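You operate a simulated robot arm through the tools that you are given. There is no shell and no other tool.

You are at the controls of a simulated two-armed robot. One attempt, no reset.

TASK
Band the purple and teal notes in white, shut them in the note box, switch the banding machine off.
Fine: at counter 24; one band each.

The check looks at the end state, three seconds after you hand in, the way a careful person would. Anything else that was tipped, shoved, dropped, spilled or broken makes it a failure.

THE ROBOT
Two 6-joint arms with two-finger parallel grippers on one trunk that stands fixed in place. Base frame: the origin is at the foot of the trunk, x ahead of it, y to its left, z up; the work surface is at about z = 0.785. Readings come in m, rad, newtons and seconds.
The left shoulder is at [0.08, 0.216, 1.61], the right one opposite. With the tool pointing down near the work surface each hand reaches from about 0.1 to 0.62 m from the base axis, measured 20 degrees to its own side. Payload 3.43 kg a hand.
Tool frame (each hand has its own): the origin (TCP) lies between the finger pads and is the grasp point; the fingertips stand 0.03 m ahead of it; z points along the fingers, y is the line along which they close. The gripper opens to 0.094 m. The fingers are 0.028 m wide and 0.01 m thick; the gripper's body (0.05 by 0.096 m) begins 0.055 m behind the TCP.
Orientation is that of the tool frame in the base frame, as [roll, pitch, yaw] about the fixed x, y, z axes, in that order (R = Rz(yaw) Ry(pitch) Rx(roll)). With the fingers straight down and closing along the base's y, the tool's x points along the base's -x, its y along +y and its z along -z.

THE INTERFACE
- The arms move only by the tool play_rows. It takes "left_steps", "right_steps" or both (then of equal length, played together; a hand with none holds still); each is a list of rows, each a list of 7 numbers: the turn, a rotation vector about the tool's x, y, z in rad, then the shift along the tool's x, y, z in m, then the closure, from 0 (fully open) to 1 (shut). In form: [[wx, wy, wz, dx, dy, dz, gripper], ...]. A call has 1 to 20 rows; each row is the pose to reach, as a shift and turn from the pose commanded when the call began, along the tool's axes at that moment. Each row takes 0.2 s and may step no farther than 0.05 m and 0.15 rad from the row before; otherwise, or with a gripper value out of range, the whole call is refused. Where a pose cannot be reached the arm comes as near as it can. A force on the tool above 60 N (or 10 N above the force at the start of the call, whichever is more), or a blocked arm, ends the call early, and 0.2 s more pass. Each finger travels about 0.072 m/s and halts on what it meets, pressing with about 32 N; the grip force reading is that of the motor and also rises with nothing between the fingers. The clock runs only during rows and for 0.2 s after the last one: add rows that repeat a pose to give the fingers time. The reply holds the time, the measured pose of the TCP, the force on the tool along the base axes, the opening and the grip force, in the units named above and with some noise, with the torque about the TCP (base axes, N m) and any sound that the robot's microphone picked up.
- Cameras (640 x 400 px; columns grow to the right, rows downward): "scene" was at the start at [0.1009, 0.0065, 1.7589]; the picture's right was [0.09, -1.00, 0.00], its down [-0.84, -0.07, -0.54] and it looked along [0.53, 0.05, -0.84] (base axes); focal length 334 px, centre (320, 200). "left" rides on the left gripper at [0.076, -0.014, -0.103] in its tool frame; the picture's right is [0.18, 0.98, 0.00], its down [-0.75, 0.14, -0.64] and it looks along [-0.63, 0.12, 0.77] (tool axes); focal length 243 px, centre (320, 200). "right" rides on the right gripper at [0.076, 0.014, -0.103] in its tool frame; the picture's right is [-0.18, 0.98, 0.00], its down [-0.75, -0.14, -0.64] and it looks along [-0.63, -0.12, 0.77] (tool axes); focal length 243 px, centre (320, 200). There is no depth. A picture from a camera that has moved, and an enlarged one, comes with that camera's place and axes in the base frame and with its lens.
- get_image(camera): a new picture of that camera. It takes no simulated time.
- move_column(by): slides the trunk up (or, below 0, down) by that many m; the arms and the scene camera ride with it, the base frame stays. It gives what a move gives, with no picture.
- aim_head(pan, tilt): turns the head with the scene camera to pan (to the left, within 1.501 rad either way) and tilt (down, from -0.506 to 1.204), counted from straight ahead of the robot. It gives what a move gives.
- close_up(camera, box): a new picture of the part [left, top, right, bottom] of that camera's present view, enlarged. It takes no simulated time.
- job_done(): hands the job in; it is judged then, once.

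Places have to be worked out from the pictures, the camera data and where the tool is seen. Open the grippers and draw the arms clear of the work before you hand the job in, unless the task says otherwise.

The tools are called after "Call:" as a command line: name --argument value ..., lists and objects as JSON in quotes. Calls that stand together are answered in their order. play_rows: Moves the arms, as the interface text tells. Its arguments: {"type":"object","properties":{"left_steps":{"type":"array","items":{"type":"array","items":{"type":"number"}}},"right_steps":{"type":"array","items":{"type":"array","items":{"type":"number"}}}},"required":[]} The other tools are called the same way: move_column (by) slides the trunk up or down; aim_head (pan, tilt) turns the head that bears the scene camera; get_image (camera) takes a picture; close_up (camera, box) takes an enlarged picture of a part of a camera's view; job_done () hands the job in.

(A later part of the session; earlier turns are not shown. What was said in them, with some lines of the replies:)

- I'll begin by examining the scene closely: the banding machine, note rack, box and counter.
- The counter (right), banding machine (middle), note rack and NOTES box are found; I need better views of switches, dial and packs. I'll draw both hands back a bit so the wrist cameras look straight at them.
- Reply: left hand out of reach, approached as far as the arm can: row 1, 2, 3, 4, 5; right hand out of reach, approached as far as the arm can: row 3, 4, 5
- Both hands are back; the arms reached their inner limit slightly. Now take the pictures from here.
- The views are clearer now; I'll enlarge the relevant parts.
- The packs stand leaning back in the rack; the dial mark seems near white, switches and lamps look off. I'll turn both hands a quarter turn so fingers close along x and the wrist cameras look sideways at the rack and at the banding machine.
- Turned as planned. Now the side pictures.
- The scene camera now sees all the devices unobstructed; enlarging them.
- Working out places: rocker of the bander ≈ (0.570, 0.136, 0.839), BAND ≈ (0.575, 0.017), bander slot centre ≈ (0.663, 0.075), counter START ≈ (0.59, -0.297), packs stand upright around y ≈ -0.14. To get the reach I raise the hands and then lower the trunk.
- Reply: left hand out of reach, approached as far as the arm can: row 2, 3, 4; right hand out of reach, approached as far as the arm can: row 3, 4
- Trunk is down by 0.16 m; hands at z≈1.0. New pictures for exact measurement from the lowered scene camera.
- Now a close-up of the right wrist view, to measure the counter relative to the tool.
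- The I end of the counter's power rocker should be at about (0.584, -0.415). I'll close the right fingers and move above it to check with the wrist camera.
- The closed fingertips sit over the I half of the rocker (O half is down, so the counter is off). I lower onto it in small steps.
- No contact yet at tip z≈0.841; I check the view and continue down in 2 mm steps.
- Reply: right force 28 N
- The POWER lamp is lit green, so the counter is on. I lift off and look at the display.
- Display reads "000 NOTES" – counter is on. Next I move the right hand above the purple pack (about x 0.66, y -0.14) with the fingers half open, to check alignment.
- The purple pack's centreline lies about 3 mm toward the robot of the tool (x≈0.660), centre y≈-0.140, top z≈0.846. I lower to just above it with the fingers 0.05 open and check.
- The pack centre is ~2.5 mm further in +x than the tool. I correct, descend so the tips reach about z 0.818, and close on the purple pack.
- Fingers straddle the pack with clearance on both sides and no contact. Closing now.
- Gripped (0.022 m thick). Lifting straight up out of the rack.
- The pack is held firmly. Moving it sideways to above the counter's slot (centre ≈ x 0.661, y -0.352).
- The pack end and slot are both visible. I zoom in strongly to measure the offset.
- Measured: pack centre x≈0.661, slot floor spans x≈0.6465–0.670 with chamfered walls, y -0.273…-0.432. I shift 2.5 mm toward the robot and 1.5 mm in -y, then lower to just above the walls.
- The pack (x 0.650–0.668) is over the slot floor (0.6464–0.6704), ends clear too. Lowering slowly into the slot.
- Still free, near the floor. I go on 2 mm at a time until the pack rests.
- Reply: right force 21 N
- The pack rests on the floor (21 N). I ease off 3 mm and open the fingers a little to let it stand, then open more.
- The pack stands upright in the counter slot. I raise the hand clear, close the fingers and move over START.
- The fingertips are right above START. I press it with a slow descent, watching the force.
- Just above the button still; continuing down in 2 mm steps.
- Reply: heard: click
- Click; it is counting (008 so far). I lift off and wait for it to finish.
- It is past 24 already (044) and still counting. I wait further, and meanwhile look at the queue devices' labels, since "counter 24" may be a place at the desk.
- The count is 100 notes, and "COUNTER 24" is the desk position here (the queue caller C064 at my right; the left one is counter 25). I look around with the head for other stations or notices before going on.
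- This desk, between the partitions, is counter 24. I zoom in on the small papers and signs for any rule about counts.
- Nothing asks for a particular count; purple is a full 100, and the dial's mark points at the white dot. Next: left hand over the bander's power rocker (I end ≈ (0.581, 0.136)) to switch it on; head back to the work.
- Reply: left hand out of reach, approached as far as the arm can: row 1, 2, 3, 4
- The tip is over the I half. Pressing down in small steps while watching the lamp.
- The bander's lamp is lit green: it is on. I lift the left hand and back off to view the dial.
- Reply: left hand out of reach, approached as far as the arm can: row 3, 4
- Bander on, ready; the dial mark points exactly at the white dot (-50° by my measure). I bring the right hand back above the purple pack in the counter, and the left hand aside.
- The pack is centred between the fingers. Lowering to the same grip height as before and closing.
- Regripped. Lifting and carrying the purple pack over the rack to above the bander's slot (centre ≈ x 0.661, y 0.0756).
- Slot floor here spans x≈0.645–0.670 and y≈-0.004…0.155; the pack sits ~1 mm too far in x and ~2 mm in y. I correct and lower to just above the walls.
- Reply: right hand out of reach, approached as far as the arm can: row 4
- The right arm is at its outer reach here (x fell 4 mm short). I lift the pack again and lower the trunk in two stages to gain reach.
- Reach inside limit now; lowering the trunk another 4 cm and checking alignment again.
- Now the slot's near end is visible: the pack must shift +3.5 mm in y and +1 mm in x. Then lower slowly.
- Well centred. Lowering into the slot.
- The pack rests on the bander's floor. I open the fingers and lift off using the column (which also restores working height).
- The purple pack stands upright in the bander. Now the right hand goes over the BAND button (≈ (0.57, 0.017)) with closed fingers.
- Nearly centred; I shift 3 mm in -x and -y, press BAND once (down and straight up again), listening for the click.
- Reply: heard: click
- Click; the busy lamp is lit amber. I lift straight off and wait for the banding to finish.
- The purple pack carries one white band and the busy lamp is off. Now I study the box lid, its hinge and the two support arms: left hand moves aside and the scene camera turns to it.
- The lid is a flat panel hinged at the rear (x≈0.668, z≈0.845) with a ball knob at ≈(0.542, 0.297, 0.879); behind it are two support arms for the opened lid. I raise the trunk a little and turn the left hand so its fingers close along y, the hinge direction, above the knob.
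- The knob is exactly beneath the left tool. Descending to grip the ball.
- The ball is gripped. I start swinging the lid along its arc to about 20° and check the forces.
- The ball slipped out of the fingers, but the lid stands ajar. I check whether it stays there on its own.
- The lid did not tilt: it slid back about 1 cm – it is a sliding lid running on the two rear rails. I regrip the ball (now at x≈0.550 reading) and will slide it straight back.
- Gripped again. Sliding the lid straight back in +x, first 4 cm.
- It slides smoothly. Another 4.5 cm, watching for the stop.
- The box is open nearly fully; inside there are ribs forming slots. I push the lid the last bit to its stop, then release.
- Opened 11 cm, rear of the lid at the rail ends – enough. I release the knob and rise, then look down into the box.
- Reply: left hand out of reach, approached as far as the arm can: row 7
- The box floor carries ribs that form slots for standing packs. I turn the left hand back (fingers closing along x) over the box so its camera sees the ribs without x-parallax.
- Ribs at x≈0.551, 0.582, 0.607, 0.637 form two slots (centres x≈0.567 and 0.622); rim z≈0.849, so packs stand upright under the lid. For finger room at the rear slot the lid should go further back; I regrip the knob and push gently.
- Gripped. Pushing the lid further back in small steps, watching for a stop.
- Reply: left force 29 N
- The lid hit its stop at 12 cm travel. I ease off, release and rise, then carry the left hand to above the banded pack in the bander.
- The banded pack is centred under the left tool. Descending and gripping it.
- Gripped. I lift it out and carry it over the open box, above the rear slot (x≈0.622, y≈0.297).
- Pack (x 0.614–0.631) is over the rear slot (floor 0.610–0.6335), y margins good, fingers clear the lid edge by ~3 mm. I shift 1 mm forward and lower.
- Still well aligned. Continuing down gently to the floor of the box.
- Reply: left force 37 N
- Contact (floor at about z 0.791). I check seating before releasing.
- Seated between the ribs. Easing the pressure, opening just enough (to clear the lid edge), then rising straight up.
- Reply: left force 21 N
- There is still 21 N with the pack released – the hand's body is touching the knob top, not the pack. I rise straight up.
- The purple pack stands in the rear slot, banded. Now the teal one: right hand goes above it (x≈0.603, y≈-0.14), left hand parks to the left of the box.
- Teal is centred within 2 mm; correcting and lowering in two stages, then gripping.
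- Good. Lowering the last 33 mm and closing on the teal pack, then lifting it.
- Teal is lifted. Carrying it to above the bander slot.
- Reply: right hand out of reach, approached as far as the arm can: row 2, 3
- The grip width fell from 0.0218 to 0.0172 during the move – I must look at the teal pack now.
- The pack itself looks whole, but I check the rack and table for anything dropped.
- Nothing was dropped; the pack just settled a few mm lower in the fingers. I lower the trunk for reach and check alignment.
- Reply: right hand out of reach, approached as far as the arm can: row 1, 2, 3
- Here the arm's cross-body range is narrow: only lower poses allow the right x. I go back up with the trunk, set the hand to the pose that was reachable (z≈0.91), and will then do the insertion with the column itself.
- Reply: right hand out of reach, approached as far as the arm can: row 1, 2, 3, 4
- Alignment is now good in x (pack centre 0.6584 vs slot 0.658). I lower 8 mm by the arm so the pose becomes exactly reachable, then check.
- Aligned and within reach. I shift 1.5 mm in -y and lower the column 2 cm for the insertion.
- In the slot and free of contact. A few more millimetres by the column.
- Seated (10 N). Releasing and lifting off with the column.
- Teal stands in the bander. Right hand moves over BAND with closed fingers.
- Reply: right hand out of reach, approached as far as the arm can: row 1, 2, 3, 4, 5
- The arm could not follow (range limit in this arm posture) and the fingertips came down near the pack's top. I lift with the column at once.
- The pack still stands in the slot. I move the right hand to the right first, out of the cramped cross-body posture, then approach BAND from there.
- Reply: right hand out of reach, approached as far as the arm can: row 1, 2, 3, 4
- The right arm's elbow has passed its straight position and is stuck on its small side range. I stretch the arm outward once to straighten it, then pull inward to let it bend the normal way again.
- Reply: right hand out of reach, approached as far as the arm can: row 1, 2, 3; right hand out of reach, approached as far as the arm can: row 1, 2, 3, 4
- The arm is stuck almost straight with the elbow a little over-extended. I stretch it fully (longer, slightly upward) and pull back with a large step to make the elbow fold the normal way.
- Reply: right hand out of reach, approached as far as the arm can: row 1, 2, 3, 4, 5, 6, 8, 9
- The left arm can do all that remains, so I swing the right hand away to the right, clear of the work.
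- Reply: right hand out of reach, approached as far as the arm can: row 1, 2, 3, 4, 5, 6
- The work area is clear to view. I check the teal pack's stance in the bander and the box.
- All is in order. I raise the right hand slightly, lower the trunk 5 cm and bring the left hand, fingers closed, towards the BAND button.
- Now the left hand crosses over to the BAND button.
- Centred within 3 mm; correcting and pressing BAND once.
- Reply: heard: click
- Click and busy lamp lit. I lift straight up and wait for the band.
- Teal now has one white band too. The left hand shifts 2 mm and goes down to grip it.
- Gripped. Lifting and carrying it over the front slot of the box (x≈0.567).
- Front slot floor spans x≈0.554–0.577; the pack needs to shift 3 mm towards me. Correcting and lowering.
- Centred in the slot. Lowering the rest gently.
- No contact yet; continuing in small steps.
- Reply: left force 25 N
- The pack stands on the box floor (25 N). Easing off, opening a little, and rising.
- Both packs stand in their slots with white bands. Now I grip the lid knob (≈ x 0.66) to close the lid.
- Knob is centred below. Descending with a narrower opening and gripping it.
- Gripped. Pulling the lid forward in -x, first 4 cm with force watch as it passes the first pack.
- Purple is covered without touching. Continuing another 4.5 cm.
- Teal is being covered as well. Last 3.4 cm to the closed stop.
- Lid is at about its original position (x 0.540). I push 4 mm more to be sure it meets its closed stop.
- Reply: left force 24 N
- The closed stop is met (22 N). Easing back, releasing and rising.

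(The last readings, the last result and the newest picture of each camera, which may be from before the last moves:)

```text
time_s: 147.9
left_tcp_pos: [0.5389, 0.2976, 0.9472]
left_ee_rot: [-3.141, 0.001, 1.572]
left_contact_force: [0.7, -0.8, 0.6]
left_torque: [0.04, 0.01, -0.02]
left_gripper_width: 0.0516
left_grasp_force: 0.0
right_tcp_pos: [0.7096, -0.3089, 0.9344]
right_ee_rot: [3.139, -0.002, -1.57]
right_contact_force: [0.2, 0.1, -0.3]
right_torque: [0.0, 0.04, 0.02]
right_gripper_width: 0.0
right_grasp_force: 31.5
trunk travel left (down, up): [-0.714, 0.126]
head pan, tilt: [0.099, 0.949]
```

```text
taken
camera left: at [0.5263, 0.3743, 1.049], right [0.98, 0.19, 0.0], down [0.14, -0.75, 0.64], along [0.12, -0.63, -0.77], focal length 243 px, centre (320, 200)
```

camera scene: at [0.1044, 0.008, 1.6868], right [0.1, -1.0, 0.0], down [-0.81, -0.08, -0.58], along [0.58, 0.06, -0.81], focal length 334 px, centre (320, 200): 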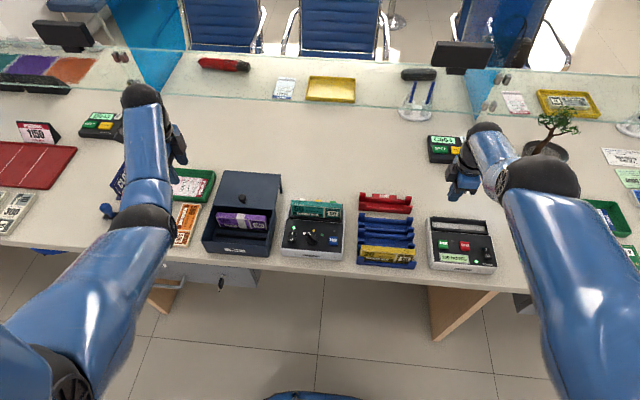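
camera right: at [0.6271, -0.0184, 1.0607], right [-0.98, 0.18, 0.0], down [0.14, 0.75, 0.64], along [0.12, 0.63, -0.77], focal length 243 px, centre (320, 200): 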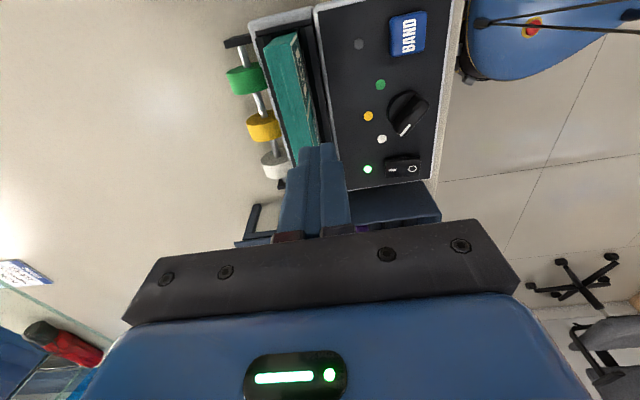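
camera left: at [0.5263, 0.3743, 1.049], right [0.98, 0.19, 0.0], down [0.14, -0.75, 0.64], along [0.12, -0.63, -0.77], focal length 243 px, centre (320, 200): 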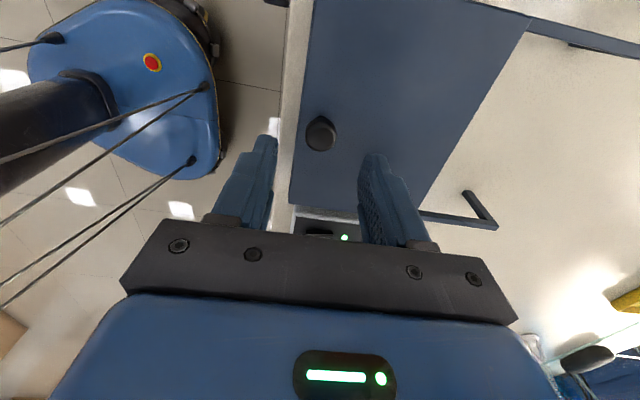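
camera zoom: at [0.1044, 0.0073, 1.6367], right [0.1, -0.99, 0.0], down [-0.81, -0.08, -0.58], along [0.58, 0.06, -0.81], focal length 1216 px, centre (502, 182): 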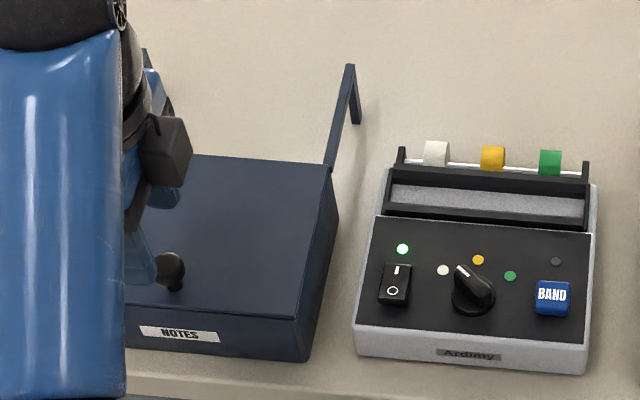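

The box is shut. Next the bander's power: left hand, fingers closed, goes above the O end of its rocker.

Call:
play_rows --left_steps '[[0, 0, 0, -0.03, 0.0, -0.005, 0.7], [0, 0, 0, -0.07, 0.005, -0.005, 1], [0, 0, 0, -0.11, 0.012, -0.005, 1], [0, 0, 0, -0.145, 0.018, 0.0, 1], [0, 0, 0, -0.161, 0.018, 0.01, 1], [0, 0, 0, -0.161, 0.018, 0.01, 1]]'

Call:
close_up --camera "left" --box '[220, 40, 440, 180]'

```text
time_s: 149.3
left_tcp_pos: [0.5546, 0.1379, 0.9361]
left_ee_rot: [-3.141, -0.001, 1.574]
left_contact_force: [-0.1, -0.5, 0.2]
left_torque: [0.0, 0.01, -0.02]
left_gripper_width: 0.0
left_grasp_force: 32.1
right_tcp_pos: [0.709, -0.3092, 0.9337]
right_ee_rot: [3.141, 0.0, -1.571]
right_contact_force: [0.6, -0.2, 0.2]
right_torque: [0.02, 0.0, -0.04]
right_gripper_width: 0.0
right_grasp_force: 31.8
trunk travel left (down, up): [-0.714, 0.126]
head pan, tilt: [0.099, 0.949]
```

```text
2.86 times, centred on (330, 110) of left
camera zoom: at [0.543, 0.2139, 1.0384], right [0.98, 0.19, 0.0], down [0.14, -0.75, 0.64], along [0.12, -0.63, -0.77], focal length 693 px, centre (291, 457)
```

zoom: 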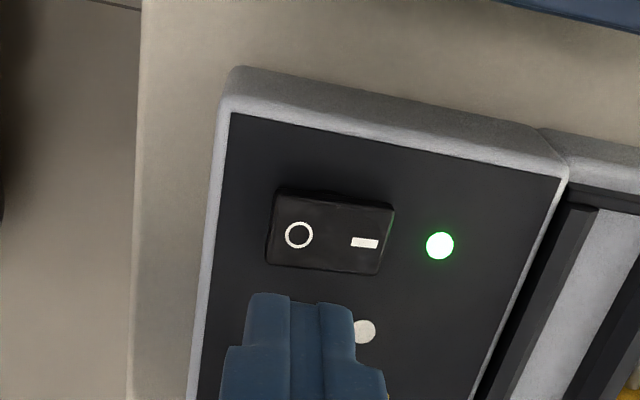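

The tip is over the O half. Pressing it down.

Call:
play_rows --left_steps '[[0, 0, 0, -0.001, 0, 0.03, 1], [0, 0, 0, -0.001, 0, 0.05, 1], [0, 0, 0, -0.001, 0, 0.057, 1], [0, 0, 0, -0.001, 0, 0.061, 1], [0, 0, 0, -0.001, 0, 0.064, 1], [0, 0, 0, -0.001, 0, 0.066, 1]]'

Call:
close_up --camera "left" --box '[220, 60, 440, 200]'

```text
time_s: 150.7
left_tcp_pos: [0.5549, 0.1371, 0.8725]
left_ee_rot: [3.138, 0.0, 1.572]
left_contact_force: [-4.0, 0.6, 9.2]
left_torque: [-0.04, 0.02, 0.0]
left_gripper_width: 0.0003
left_grasp_force: 32.1
right_tcp_pos: [0.7074, -0.3103, 0.9356]
right_ee_rot: [-3.141, -0.003, -1.571]
right_contact_force: [0.6, 0.3, -0.9]
right_torque: [0.0, -0.04, 0.03]
right_gripper_width: 0.0001
right_grasp_force: 32.2
trunk travel left (down, up): [-0.714, 0.126]
head pan, tilt: [0.099, 0.949]
```

```text
2.86 times, centred on (330, 130) of left
camera zoom: at [0.5423, 0.2136, 0.9731], right [0.98, 0.18, 0.0], down [0.14, -0.75, 0.64], along [0.12, -0.63, -0.77], focal length 693 px, centre (291, 400)
```

zoom: 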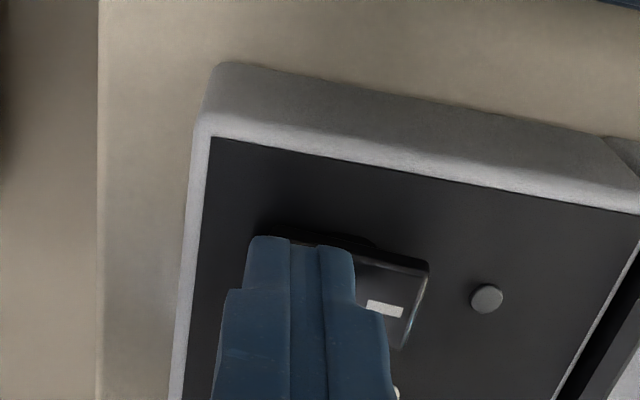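

The lamp is dark: the bander is off. I lift the left hand and look at everything.

Call:
play_rows --left_steps '[[0, 0, 0, 0, 0, -0.03, 1], [0, 0, 0, 0, 0, -0.065, 1], [0, 0, 0, 0.04, 0.015, -0.075, 1], [0, 0, 0, 0.08, 0.03, -0.085, 0.8], [0, 0, 0, 0.12, 0.045, -0.09, 0.5], [0, 0, 0, 0.16, 0.06, -0.095, 0.3], [0, 0, 0, 0.2, 0.075, -0.1, 0.0], [0, 0, 0, 0.24, 0.08, -0.1, 0.0], [0, 0, 0, 0.28, 0.08, -0.1, 0.0]]'

Call:
get_image --camera "scene"

Call:
close_up --camera "scene" --box '[190, 150, 350, 260]'

```text
time_s: 152.7
left_tcp_pos: [0.6352, 0.4184, 0.971]
left_ee_rot: [3.141, 0.002, 1.572]
left_contact_force: [-0.3, 0.5, -0.2]
left_torque: [0.02, 0.02, -0.01]
left_gripper_width: 0.094
left_grasp_force: 0.1
right_tcp_pos: [0.7097, -0.309, 0.9348]
right_ee_rot: [3.141, -0.001, -1.569]
right_contact_force: [-0.3, -0.1, 0.1]
right_torque: [0.0, -0.04, -0.02]
right_gripper_width: 0.0
right_grasp_force: 32.5
trunk travel left (down, up): [-0.714, 0.126]
head pan, tilt: [0.099, 0.949]
```

```text
taken
camera scene: at [0.1039, 0.0092, 1.6368], right [0.1, -0.99, 0.0], down [-0.81, -0.08, -0.58], along [0.58, 0.06, -0.81], focal length 334 px, centre (320, 200)
```

scene: 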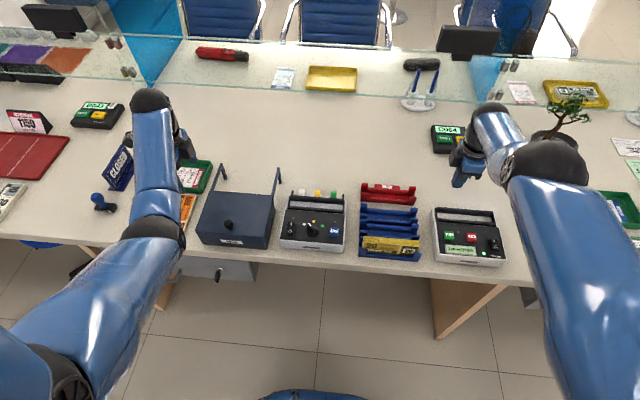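

```text
3.64 times, centred on (270, 205) of scene
camera zoom: at [0.1039, 0.0092, 1.6368], right [0.1, -0.99, 0.0], down [-0.81, -0.08, -0.58], along [0.58, 0.06, -0.81], focal length 1216 px, centre (502, 182)
```

zoom: 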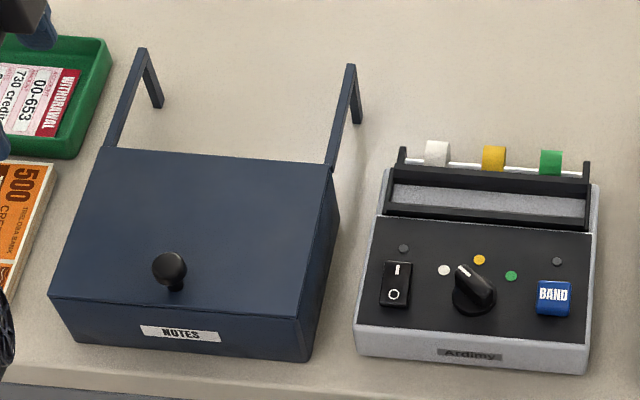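

Box shut, bander off. I would still like to switch the note counter off again as I found it, but the right elbow is locked straight. I raise the trunk for safety and try to free it with a long radial stretch command.

Call:
move_column --by 0.12

Call:
play_rows --right_steps '[[0, 0, 0, 0.00625, -0.0424, 0.0258, 1], [0, 0, 0, 0.0125, -0.0848, 0.0516, 1], [0, 0, 0, 0.01875, -0.1272, 0.0774, 1], [0, 0, 0, 0.025, -0.1696, 0.1032, 1], [0, 0, 0, 0.03125, -0.212, 0.129, 1], [0, 0, 0, 0.0375, -0.2544, 0.1548, 1], [0, 0, 0, 0.03125, -0.212, 0.129, 1], [0, 0, 0, 0.025, -0.1696, 0.1032, 1], [0, 0, 0, 0.01875, -0.1272, 0.0774, 1], [0, 0, 0, 0.0125, -0.0848, 0.0516, 1], [0, 0, 0, 0.00625, -0.0424, 0.0258, 1], [0, 0, 0, 0, 0, 0, 1], [0, 0, 0, -0.00625, 0.0424, -0.0258, 1]]'

```text
time_s: 154.2
left_tcp_pos: [0.6351, 0.4172, 1.0917]
left_ee_rot: [3.141, -0.001, 1.57]
left_contact_force: [-0.7, -0.4, 0.7]
left_torque: [0.03, 0.0, 0.01]
left_gripper_width: 0.094
left_grasp_force: 0.1
right_tcp_pos: [0.7092, -0.3081, 1.0532]
right_ee_rot: [3.138, -0.002, -1.57]
right_contact_force: [-0.5, -0.5, -0.5]
right_torque: [-0.03, 0.01, -0.02]
right_gripper_width: 0.0
right_grasp_force: 31.5
trunk travel left (down, up): [-0.834, 0.006]
head pan, tilt: [0.099, 0.949]
```

```text
time_s: 157.0
left_tcp_pos: [0.6338, 0.417, 1.0936]
left_ee_rot: [3.14, -0.004, 1.572]
left_contact_force: [0.0, -1.3, -0.4]
left_torque: [0.01, -0.01, 0.0]
left_gripper_width: 0.0939
left_grasp_force: 0.1
right_tcp_pos: [0.6681, -0.3051, 1.078]
right_ee_rot: [3.135, -0.002, -1.568]
right_contact_force: [3.1, 0.1, 7.2]
right_torque: [0.02, 0.13, -0.05]
right_gripper_width: 0.0
right_grasp_force: 31.5
right hand out of reach, approached as far as the arm can: row 1, 2, 3, 4, 5, 6, 7, 8, 9, 10, 11
trunk travel left (down, up): [-0.834, 0.006]
head pan, tilt: [0.099, 0.949]
```

That freed the elbow – the right arm now follows normally. I lower the trunk 10 cm and move the right hand above the counter's power rocker (O end).

Call:
move_column --by -0.1

Call:
play_rows --right_steps '[[0, 0, 0, 0.02, 0.02, 0.0, 1], [0, 0, 0, 0.045, 0.045, 0.0, 1], [0, 0, 0, 0.07, 0.07, 0.01, 1], [0, 0, 0, 0.095, 0.09, 0.02, 1], [0, 0, 0, 0.1095, 0.108, 0.033, 1], [0, 0, 0, 0.1095, 0.108, 0.033, 1]]'

Call:
close_up --camera "right" --box '[220, 40, 440, 180]'

Call:
get_image --camera "scene"

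```text
time_s: 158.3
left_tcp_pos: [0.6335, 0.4164, 0.9933]
left_ee_rot: [-3.139, 0.001, 1.572]
left_contact_force: [-0.2, 0.0, -0.8]
left_torque: [0.03, 0.0, -0.02]
left_gripper_width: 0.0938
left_grasp_force: 0.1
right_tcp_pos: [0.6686, -0.3052, 0.9782]
right_ee_rot: [3.138, -0.003, -1.571]
right_contact_force: [-0.2, 0.3, 0.3]
right_torque: [-0.02, 0.01, 0.01]
right_gripper_width: 0.0
right_grasp_force: 32.6
trunk travel left (down, up): [-0.734, 0.106]
head pan, tilt: [0.099, 0.949]
```

```text
time_s: 159.7
left_tcp_pos: [0.6353, 0.418, 0.9933]
left_ee_rot: [3.14, -0.001, 1.573]
left_contact_force: [0.1, -0.5, 0.1]
left_torque: [0.01, -0.02, 0.0]
left_gripper_width: 0.0942
left_grasp_force: 0.1
right_tcp_pos: [0.5606, -0.4156, 0.9465]
right_ee_rot: [3.14, -0.001, -1.57]
right_contact_force: [0.4, 0.4, 0.2]
right_torque: [-0.01, 0.02, -0.01]
right_gripper_width: 0.0
right_grasp_force: 32.1
trunk travel left (down, up): [-0.734, 0.106]
head pan, tilt: [0.099, 0.949]
```

```text
2.86 times, centred on (330, 110) of right
camera zoom: at [0.5439, -0.4916, 1.0499], right [-0.98, 0.18, 0.0], down [0.14, 0.75, 0.64], along [0.12, 0.63, -0.77], focal length 693 px, centre (291, 457)
```

zoom: 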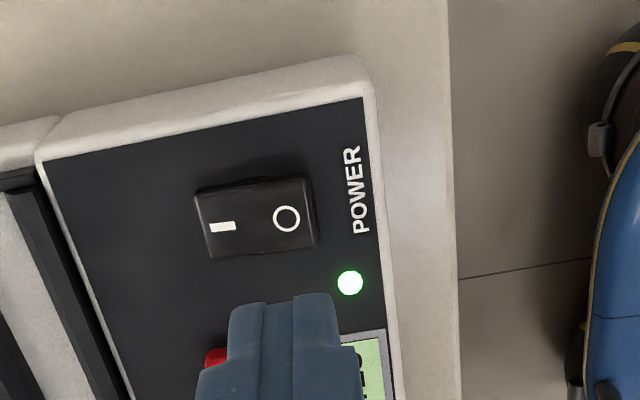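

```text
taken
camera scene: at [0.1043, 0.0082, 1.6568], right [0.1, -0.99, 0.0], down [-0.81, -0.08, -0.58], along [0.58, 0.06, -0.81], focal length 334 px, centre (320, 200)
```

scene: 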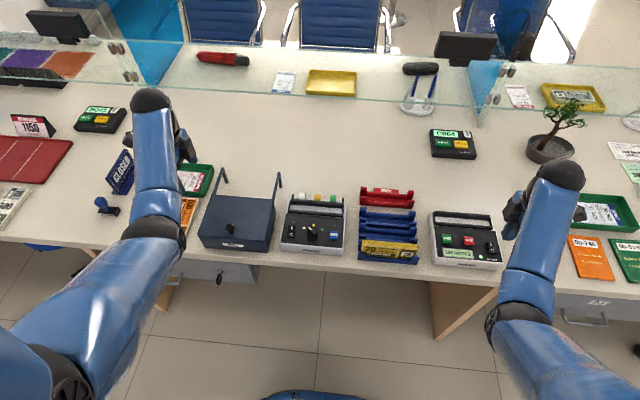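

The tip is over the O half. Pressing the counter's rocker off.

Call:
play_rows --right_steps '[[0, 0, 0, 0, -0.001, 0.03, 1], [0, 0, 0, 0, -0.001, 0.055, 1], [0, 0, 0, 0, -0.001, 0.065, 1], [0, 0, 0, 0, -0.001, 0.07, 1], [0, 0, 0, 0, -0.001, 0.073, 1], [0, 0, 0, 0, -0.001, 0.075, 1]]'

Call:
close_up --camera "right" --box '[220, 60, 440, 200]'

```text
time_s: 161.1
left_tcp_pos: [0.6341, 0.4179, 0.9941]
left_ee_rot: [3.139, -0.001, 1.57]
left_contact_force: [0.3, -0.2, 0.0]
left_torque: [-0.01, 0.02, 0.0]
left_gripper_width: 0.0939
left_grasp_force: 0.1
right_tcp_pos: [0.5605, -0.4135, 0.8716]
right_ee_rot: [3.139, -0.003, -1.57]
right_contact_force: [-2.5, -0.1, 4.6]
right_torque: [0.06, 0.04, 0.0]
right_gripper_width: 0.0
right_grasp_force: 32.0
trunk travel left (down, up): [-0.734, 0.106]
head pan, tilt: [0.099, 0.949]
```

```text
2.86 times, centred on (330, 130) of right
camera zoom: at [0.5455, -0.4894, 0.9751], right [-0.98, 0.18, 0.0], down [0.14, 0.76, 0.64], along [0.12, 0.63, -0.77], focal length 693 px, centre (291, 400)
```

zoom: 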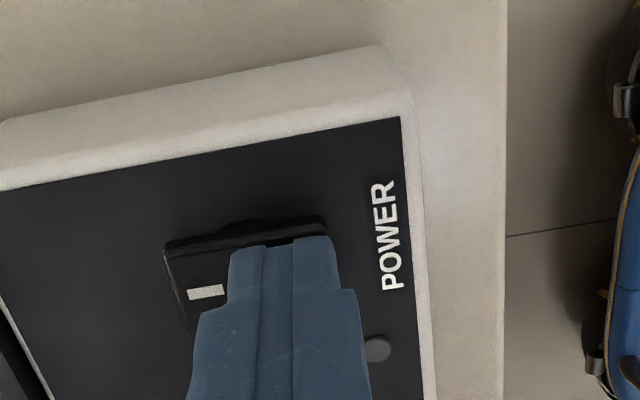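

The counter is off as found. I lift the right hand, raise the trunk, and draw both arms back with open grippers.

Call:
play_rows --right_steps '[[0, 0, 0, 0, 0, -0.03, 1], [0, 0, 0, 0, 0, -0.07, 0.7], [0, 0, 0, 0, 0, -0.075, 0.3], [0, 0, 0, 0, 0, -0.075, 0]]'

Call:
move_column --by 0.1

Call:
play_rows --right_steps '[[0, 0, 0, 0, 0.03, 0.005, 0], [0, 0, 0, 0, 0.06, 0.01, 0], [0, 0, 0, 0, 0.09, 0.02, 0]]' --left_steps '[[0, 0, 0, 0, -0.04, 0.01, 0], [0, 0, 0, 0, -0.08, 0.025, 0], [0, 0, 0, 0, -0.12, 0.045, 0]]'

Call:
get_image --camera "scene"

```text
time_s: 162.1
left_tcp_pos: [0.6353, 0.4173, 0.9933]
left_ee_rot: [3.141, 0.0, 1.571]
left_contact_force: [0.1, -0.6, 0.0]
left_torque: [0.02, 0.0, 0.03]
left_gripper_width: 0.0941
left_grasp_force: 0.0
right_tcp_pos: [0.5625, -0.4148, 0.945]
right_ee_rot: [3.14, -0.002, -1.57]
right_contact_force: [-0.7, 0.6, 0.6]
right_torque: [-0.02, 0.0, 0.03]
right_gripper_width: 0.0938
right_grasp_force: 0.0
trunk travel left (down, up): [-0.734, 0.106]
head pan, tilt: [0.099, 0.949]
```

```text
time_s: 163.4
left_tcp_pos: [0.6342, 0.4177, 1.0914]
left_ee_rot: [-3.14, 0.002, 1.569]
left_contact_force: [0.4, -0.4, -0.1]
left_torque: [0.01, -0.02, 0.01]
left_gripper_width: 0.094
left_grasp_force: 0.0
right_tcp_pos: [0.5626, -0.4145, 1.0458]
right_ee_rot: [3.138, -0.001, -1.57]
right_contact_force: [0.0, -1.5, -0.4]
right_torque: [-0.02, 0.02, 0.0]
right_gripper_width: 0.0943
right_grasp_force: 0.1
trunk travel left (down, up): [-0.834, 0.006]
head pan, tilt: [0.099, 0.949]
```

```text
time_s: 164.2
left_tcp_pos: [0.5143, 0.4138, 1.0481]
left_ee_rot: [3.14, 0.0, 1.571]
left_contact_force: [-0.8, 0.4, 0.9]
left_torque: [0.01, 0.0, 0.0]
left_gripper_width: 0.094
left_grasp_force: 0.0
right_tcp_pos: [0.4723, -0.4136, 1.0264]
right_ee_rot: [3.141, 0.001, -1.572]
right_contact_force: [0.0, 0.6, 0.2]
right_torque: [-0.02, -0.03, 0.0]
right_gripper_width: 0.0939
right_grasp_force: 0.1
trunk travel left (down, up): [-0.834, 0.006]
head pan, tilt: [0.099, 0.949]
```

```text
taken
camera scene: at [0.1016, 0.0078, 1.7571], right [0.1, -0.99, 0.0], down [-0.81, -0.08, -0.58], along [0.58, 0.06, -0.81], focal length 334 px, centre (320, 200)
```

scene: 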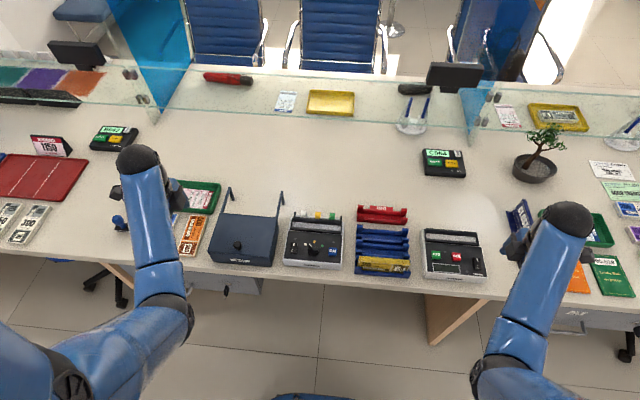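

Final inspection of the devices, box and rack.

Call:
close_up --camera "scene" --box '[190, 180, 350, 280]'

Call:
close_up --camera "scene" --box '[340, 190, 500, 290]'

Call:
close_up --camera "scene" --box '[80, 120, 240, 250]'

```text
4.00 times, centred on (270, 230) of scene
camera zoom: at [0.1016, 0.0078, 1.7571], right [0.1, -0.99, 0.0], down [-0.81, -0.08, -0.58], along [0.58, 0.06, -0.81], focal length 1337 px, centre (520, 80)
```

zoom: 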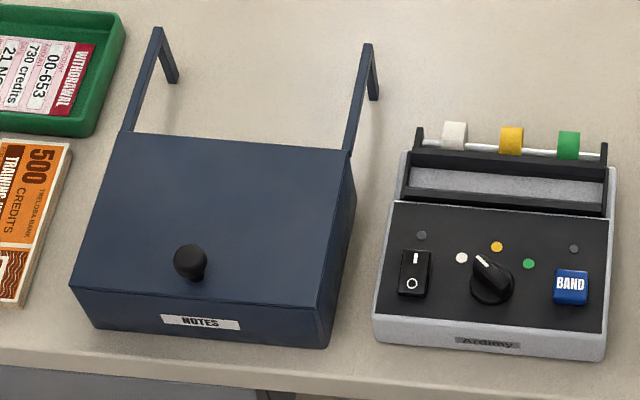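

```text
4.00 times, centred on (420, 240) of scene
camera zoom: at [0.1016, 0.0078, 1.7571], right [0.1, -0.99, 0.0], down [-0.81, -0.08, -0.58], along [0.58, 0.06, -0.81], focal length 1337 px, centre (-80, 40)
```

zoom: 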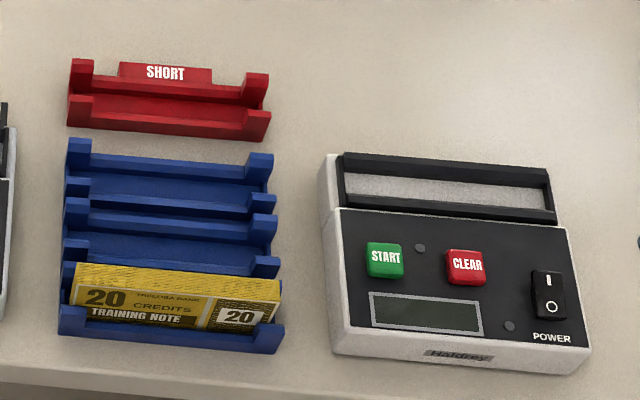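

```text
3.08 times, centred on (160, 185) of scene
camera zoom: at [0.1016, 0.0078, 1.7571], right [0.1, -0.99, 0.0], down [-0.81, -0.08, -0.58], along [0.58, 0.06, -0.81], focal length 1029 px, centre (812, 246)
```

zoom: 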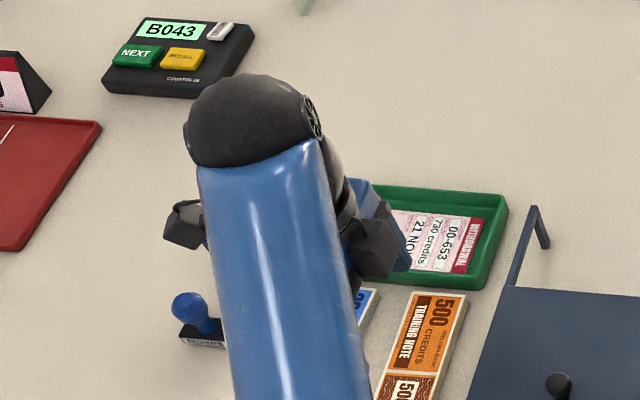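

Box shut with both white-banded packs inside, the bander dark (off), the counter off as I found it, yellow pack and everything else in place, and both arms withdrawn with open grippers. Handing the job in.

Call:
job_done

```text
The job is handed in.
```

The purple and teal notes at counter 24 each carry one white band. They stand in the note box with the lid shut against its stop, and the banding machine is off.

- **Note counter:** I first read "counter 24" as a note count, so I switched the counting machine on and ran the purple pack through it. It read 100 notes. It is the desk number, so I didn't count the teal pack. I switched the counting machine off again at the end.
- **Teal pack:** while I was reaching for the BAND button, the right fingertips pressed on top of the teal pack in the machine, at about 16 N. It still stood upright afterwards, was banded normally and was moved to the box.
- **Everything else:** in the final pictures, the yellow pack, the rack, the SHORT tray and the items around the box showed no sign of being moved. Both arms are drawn back with the grippers open.
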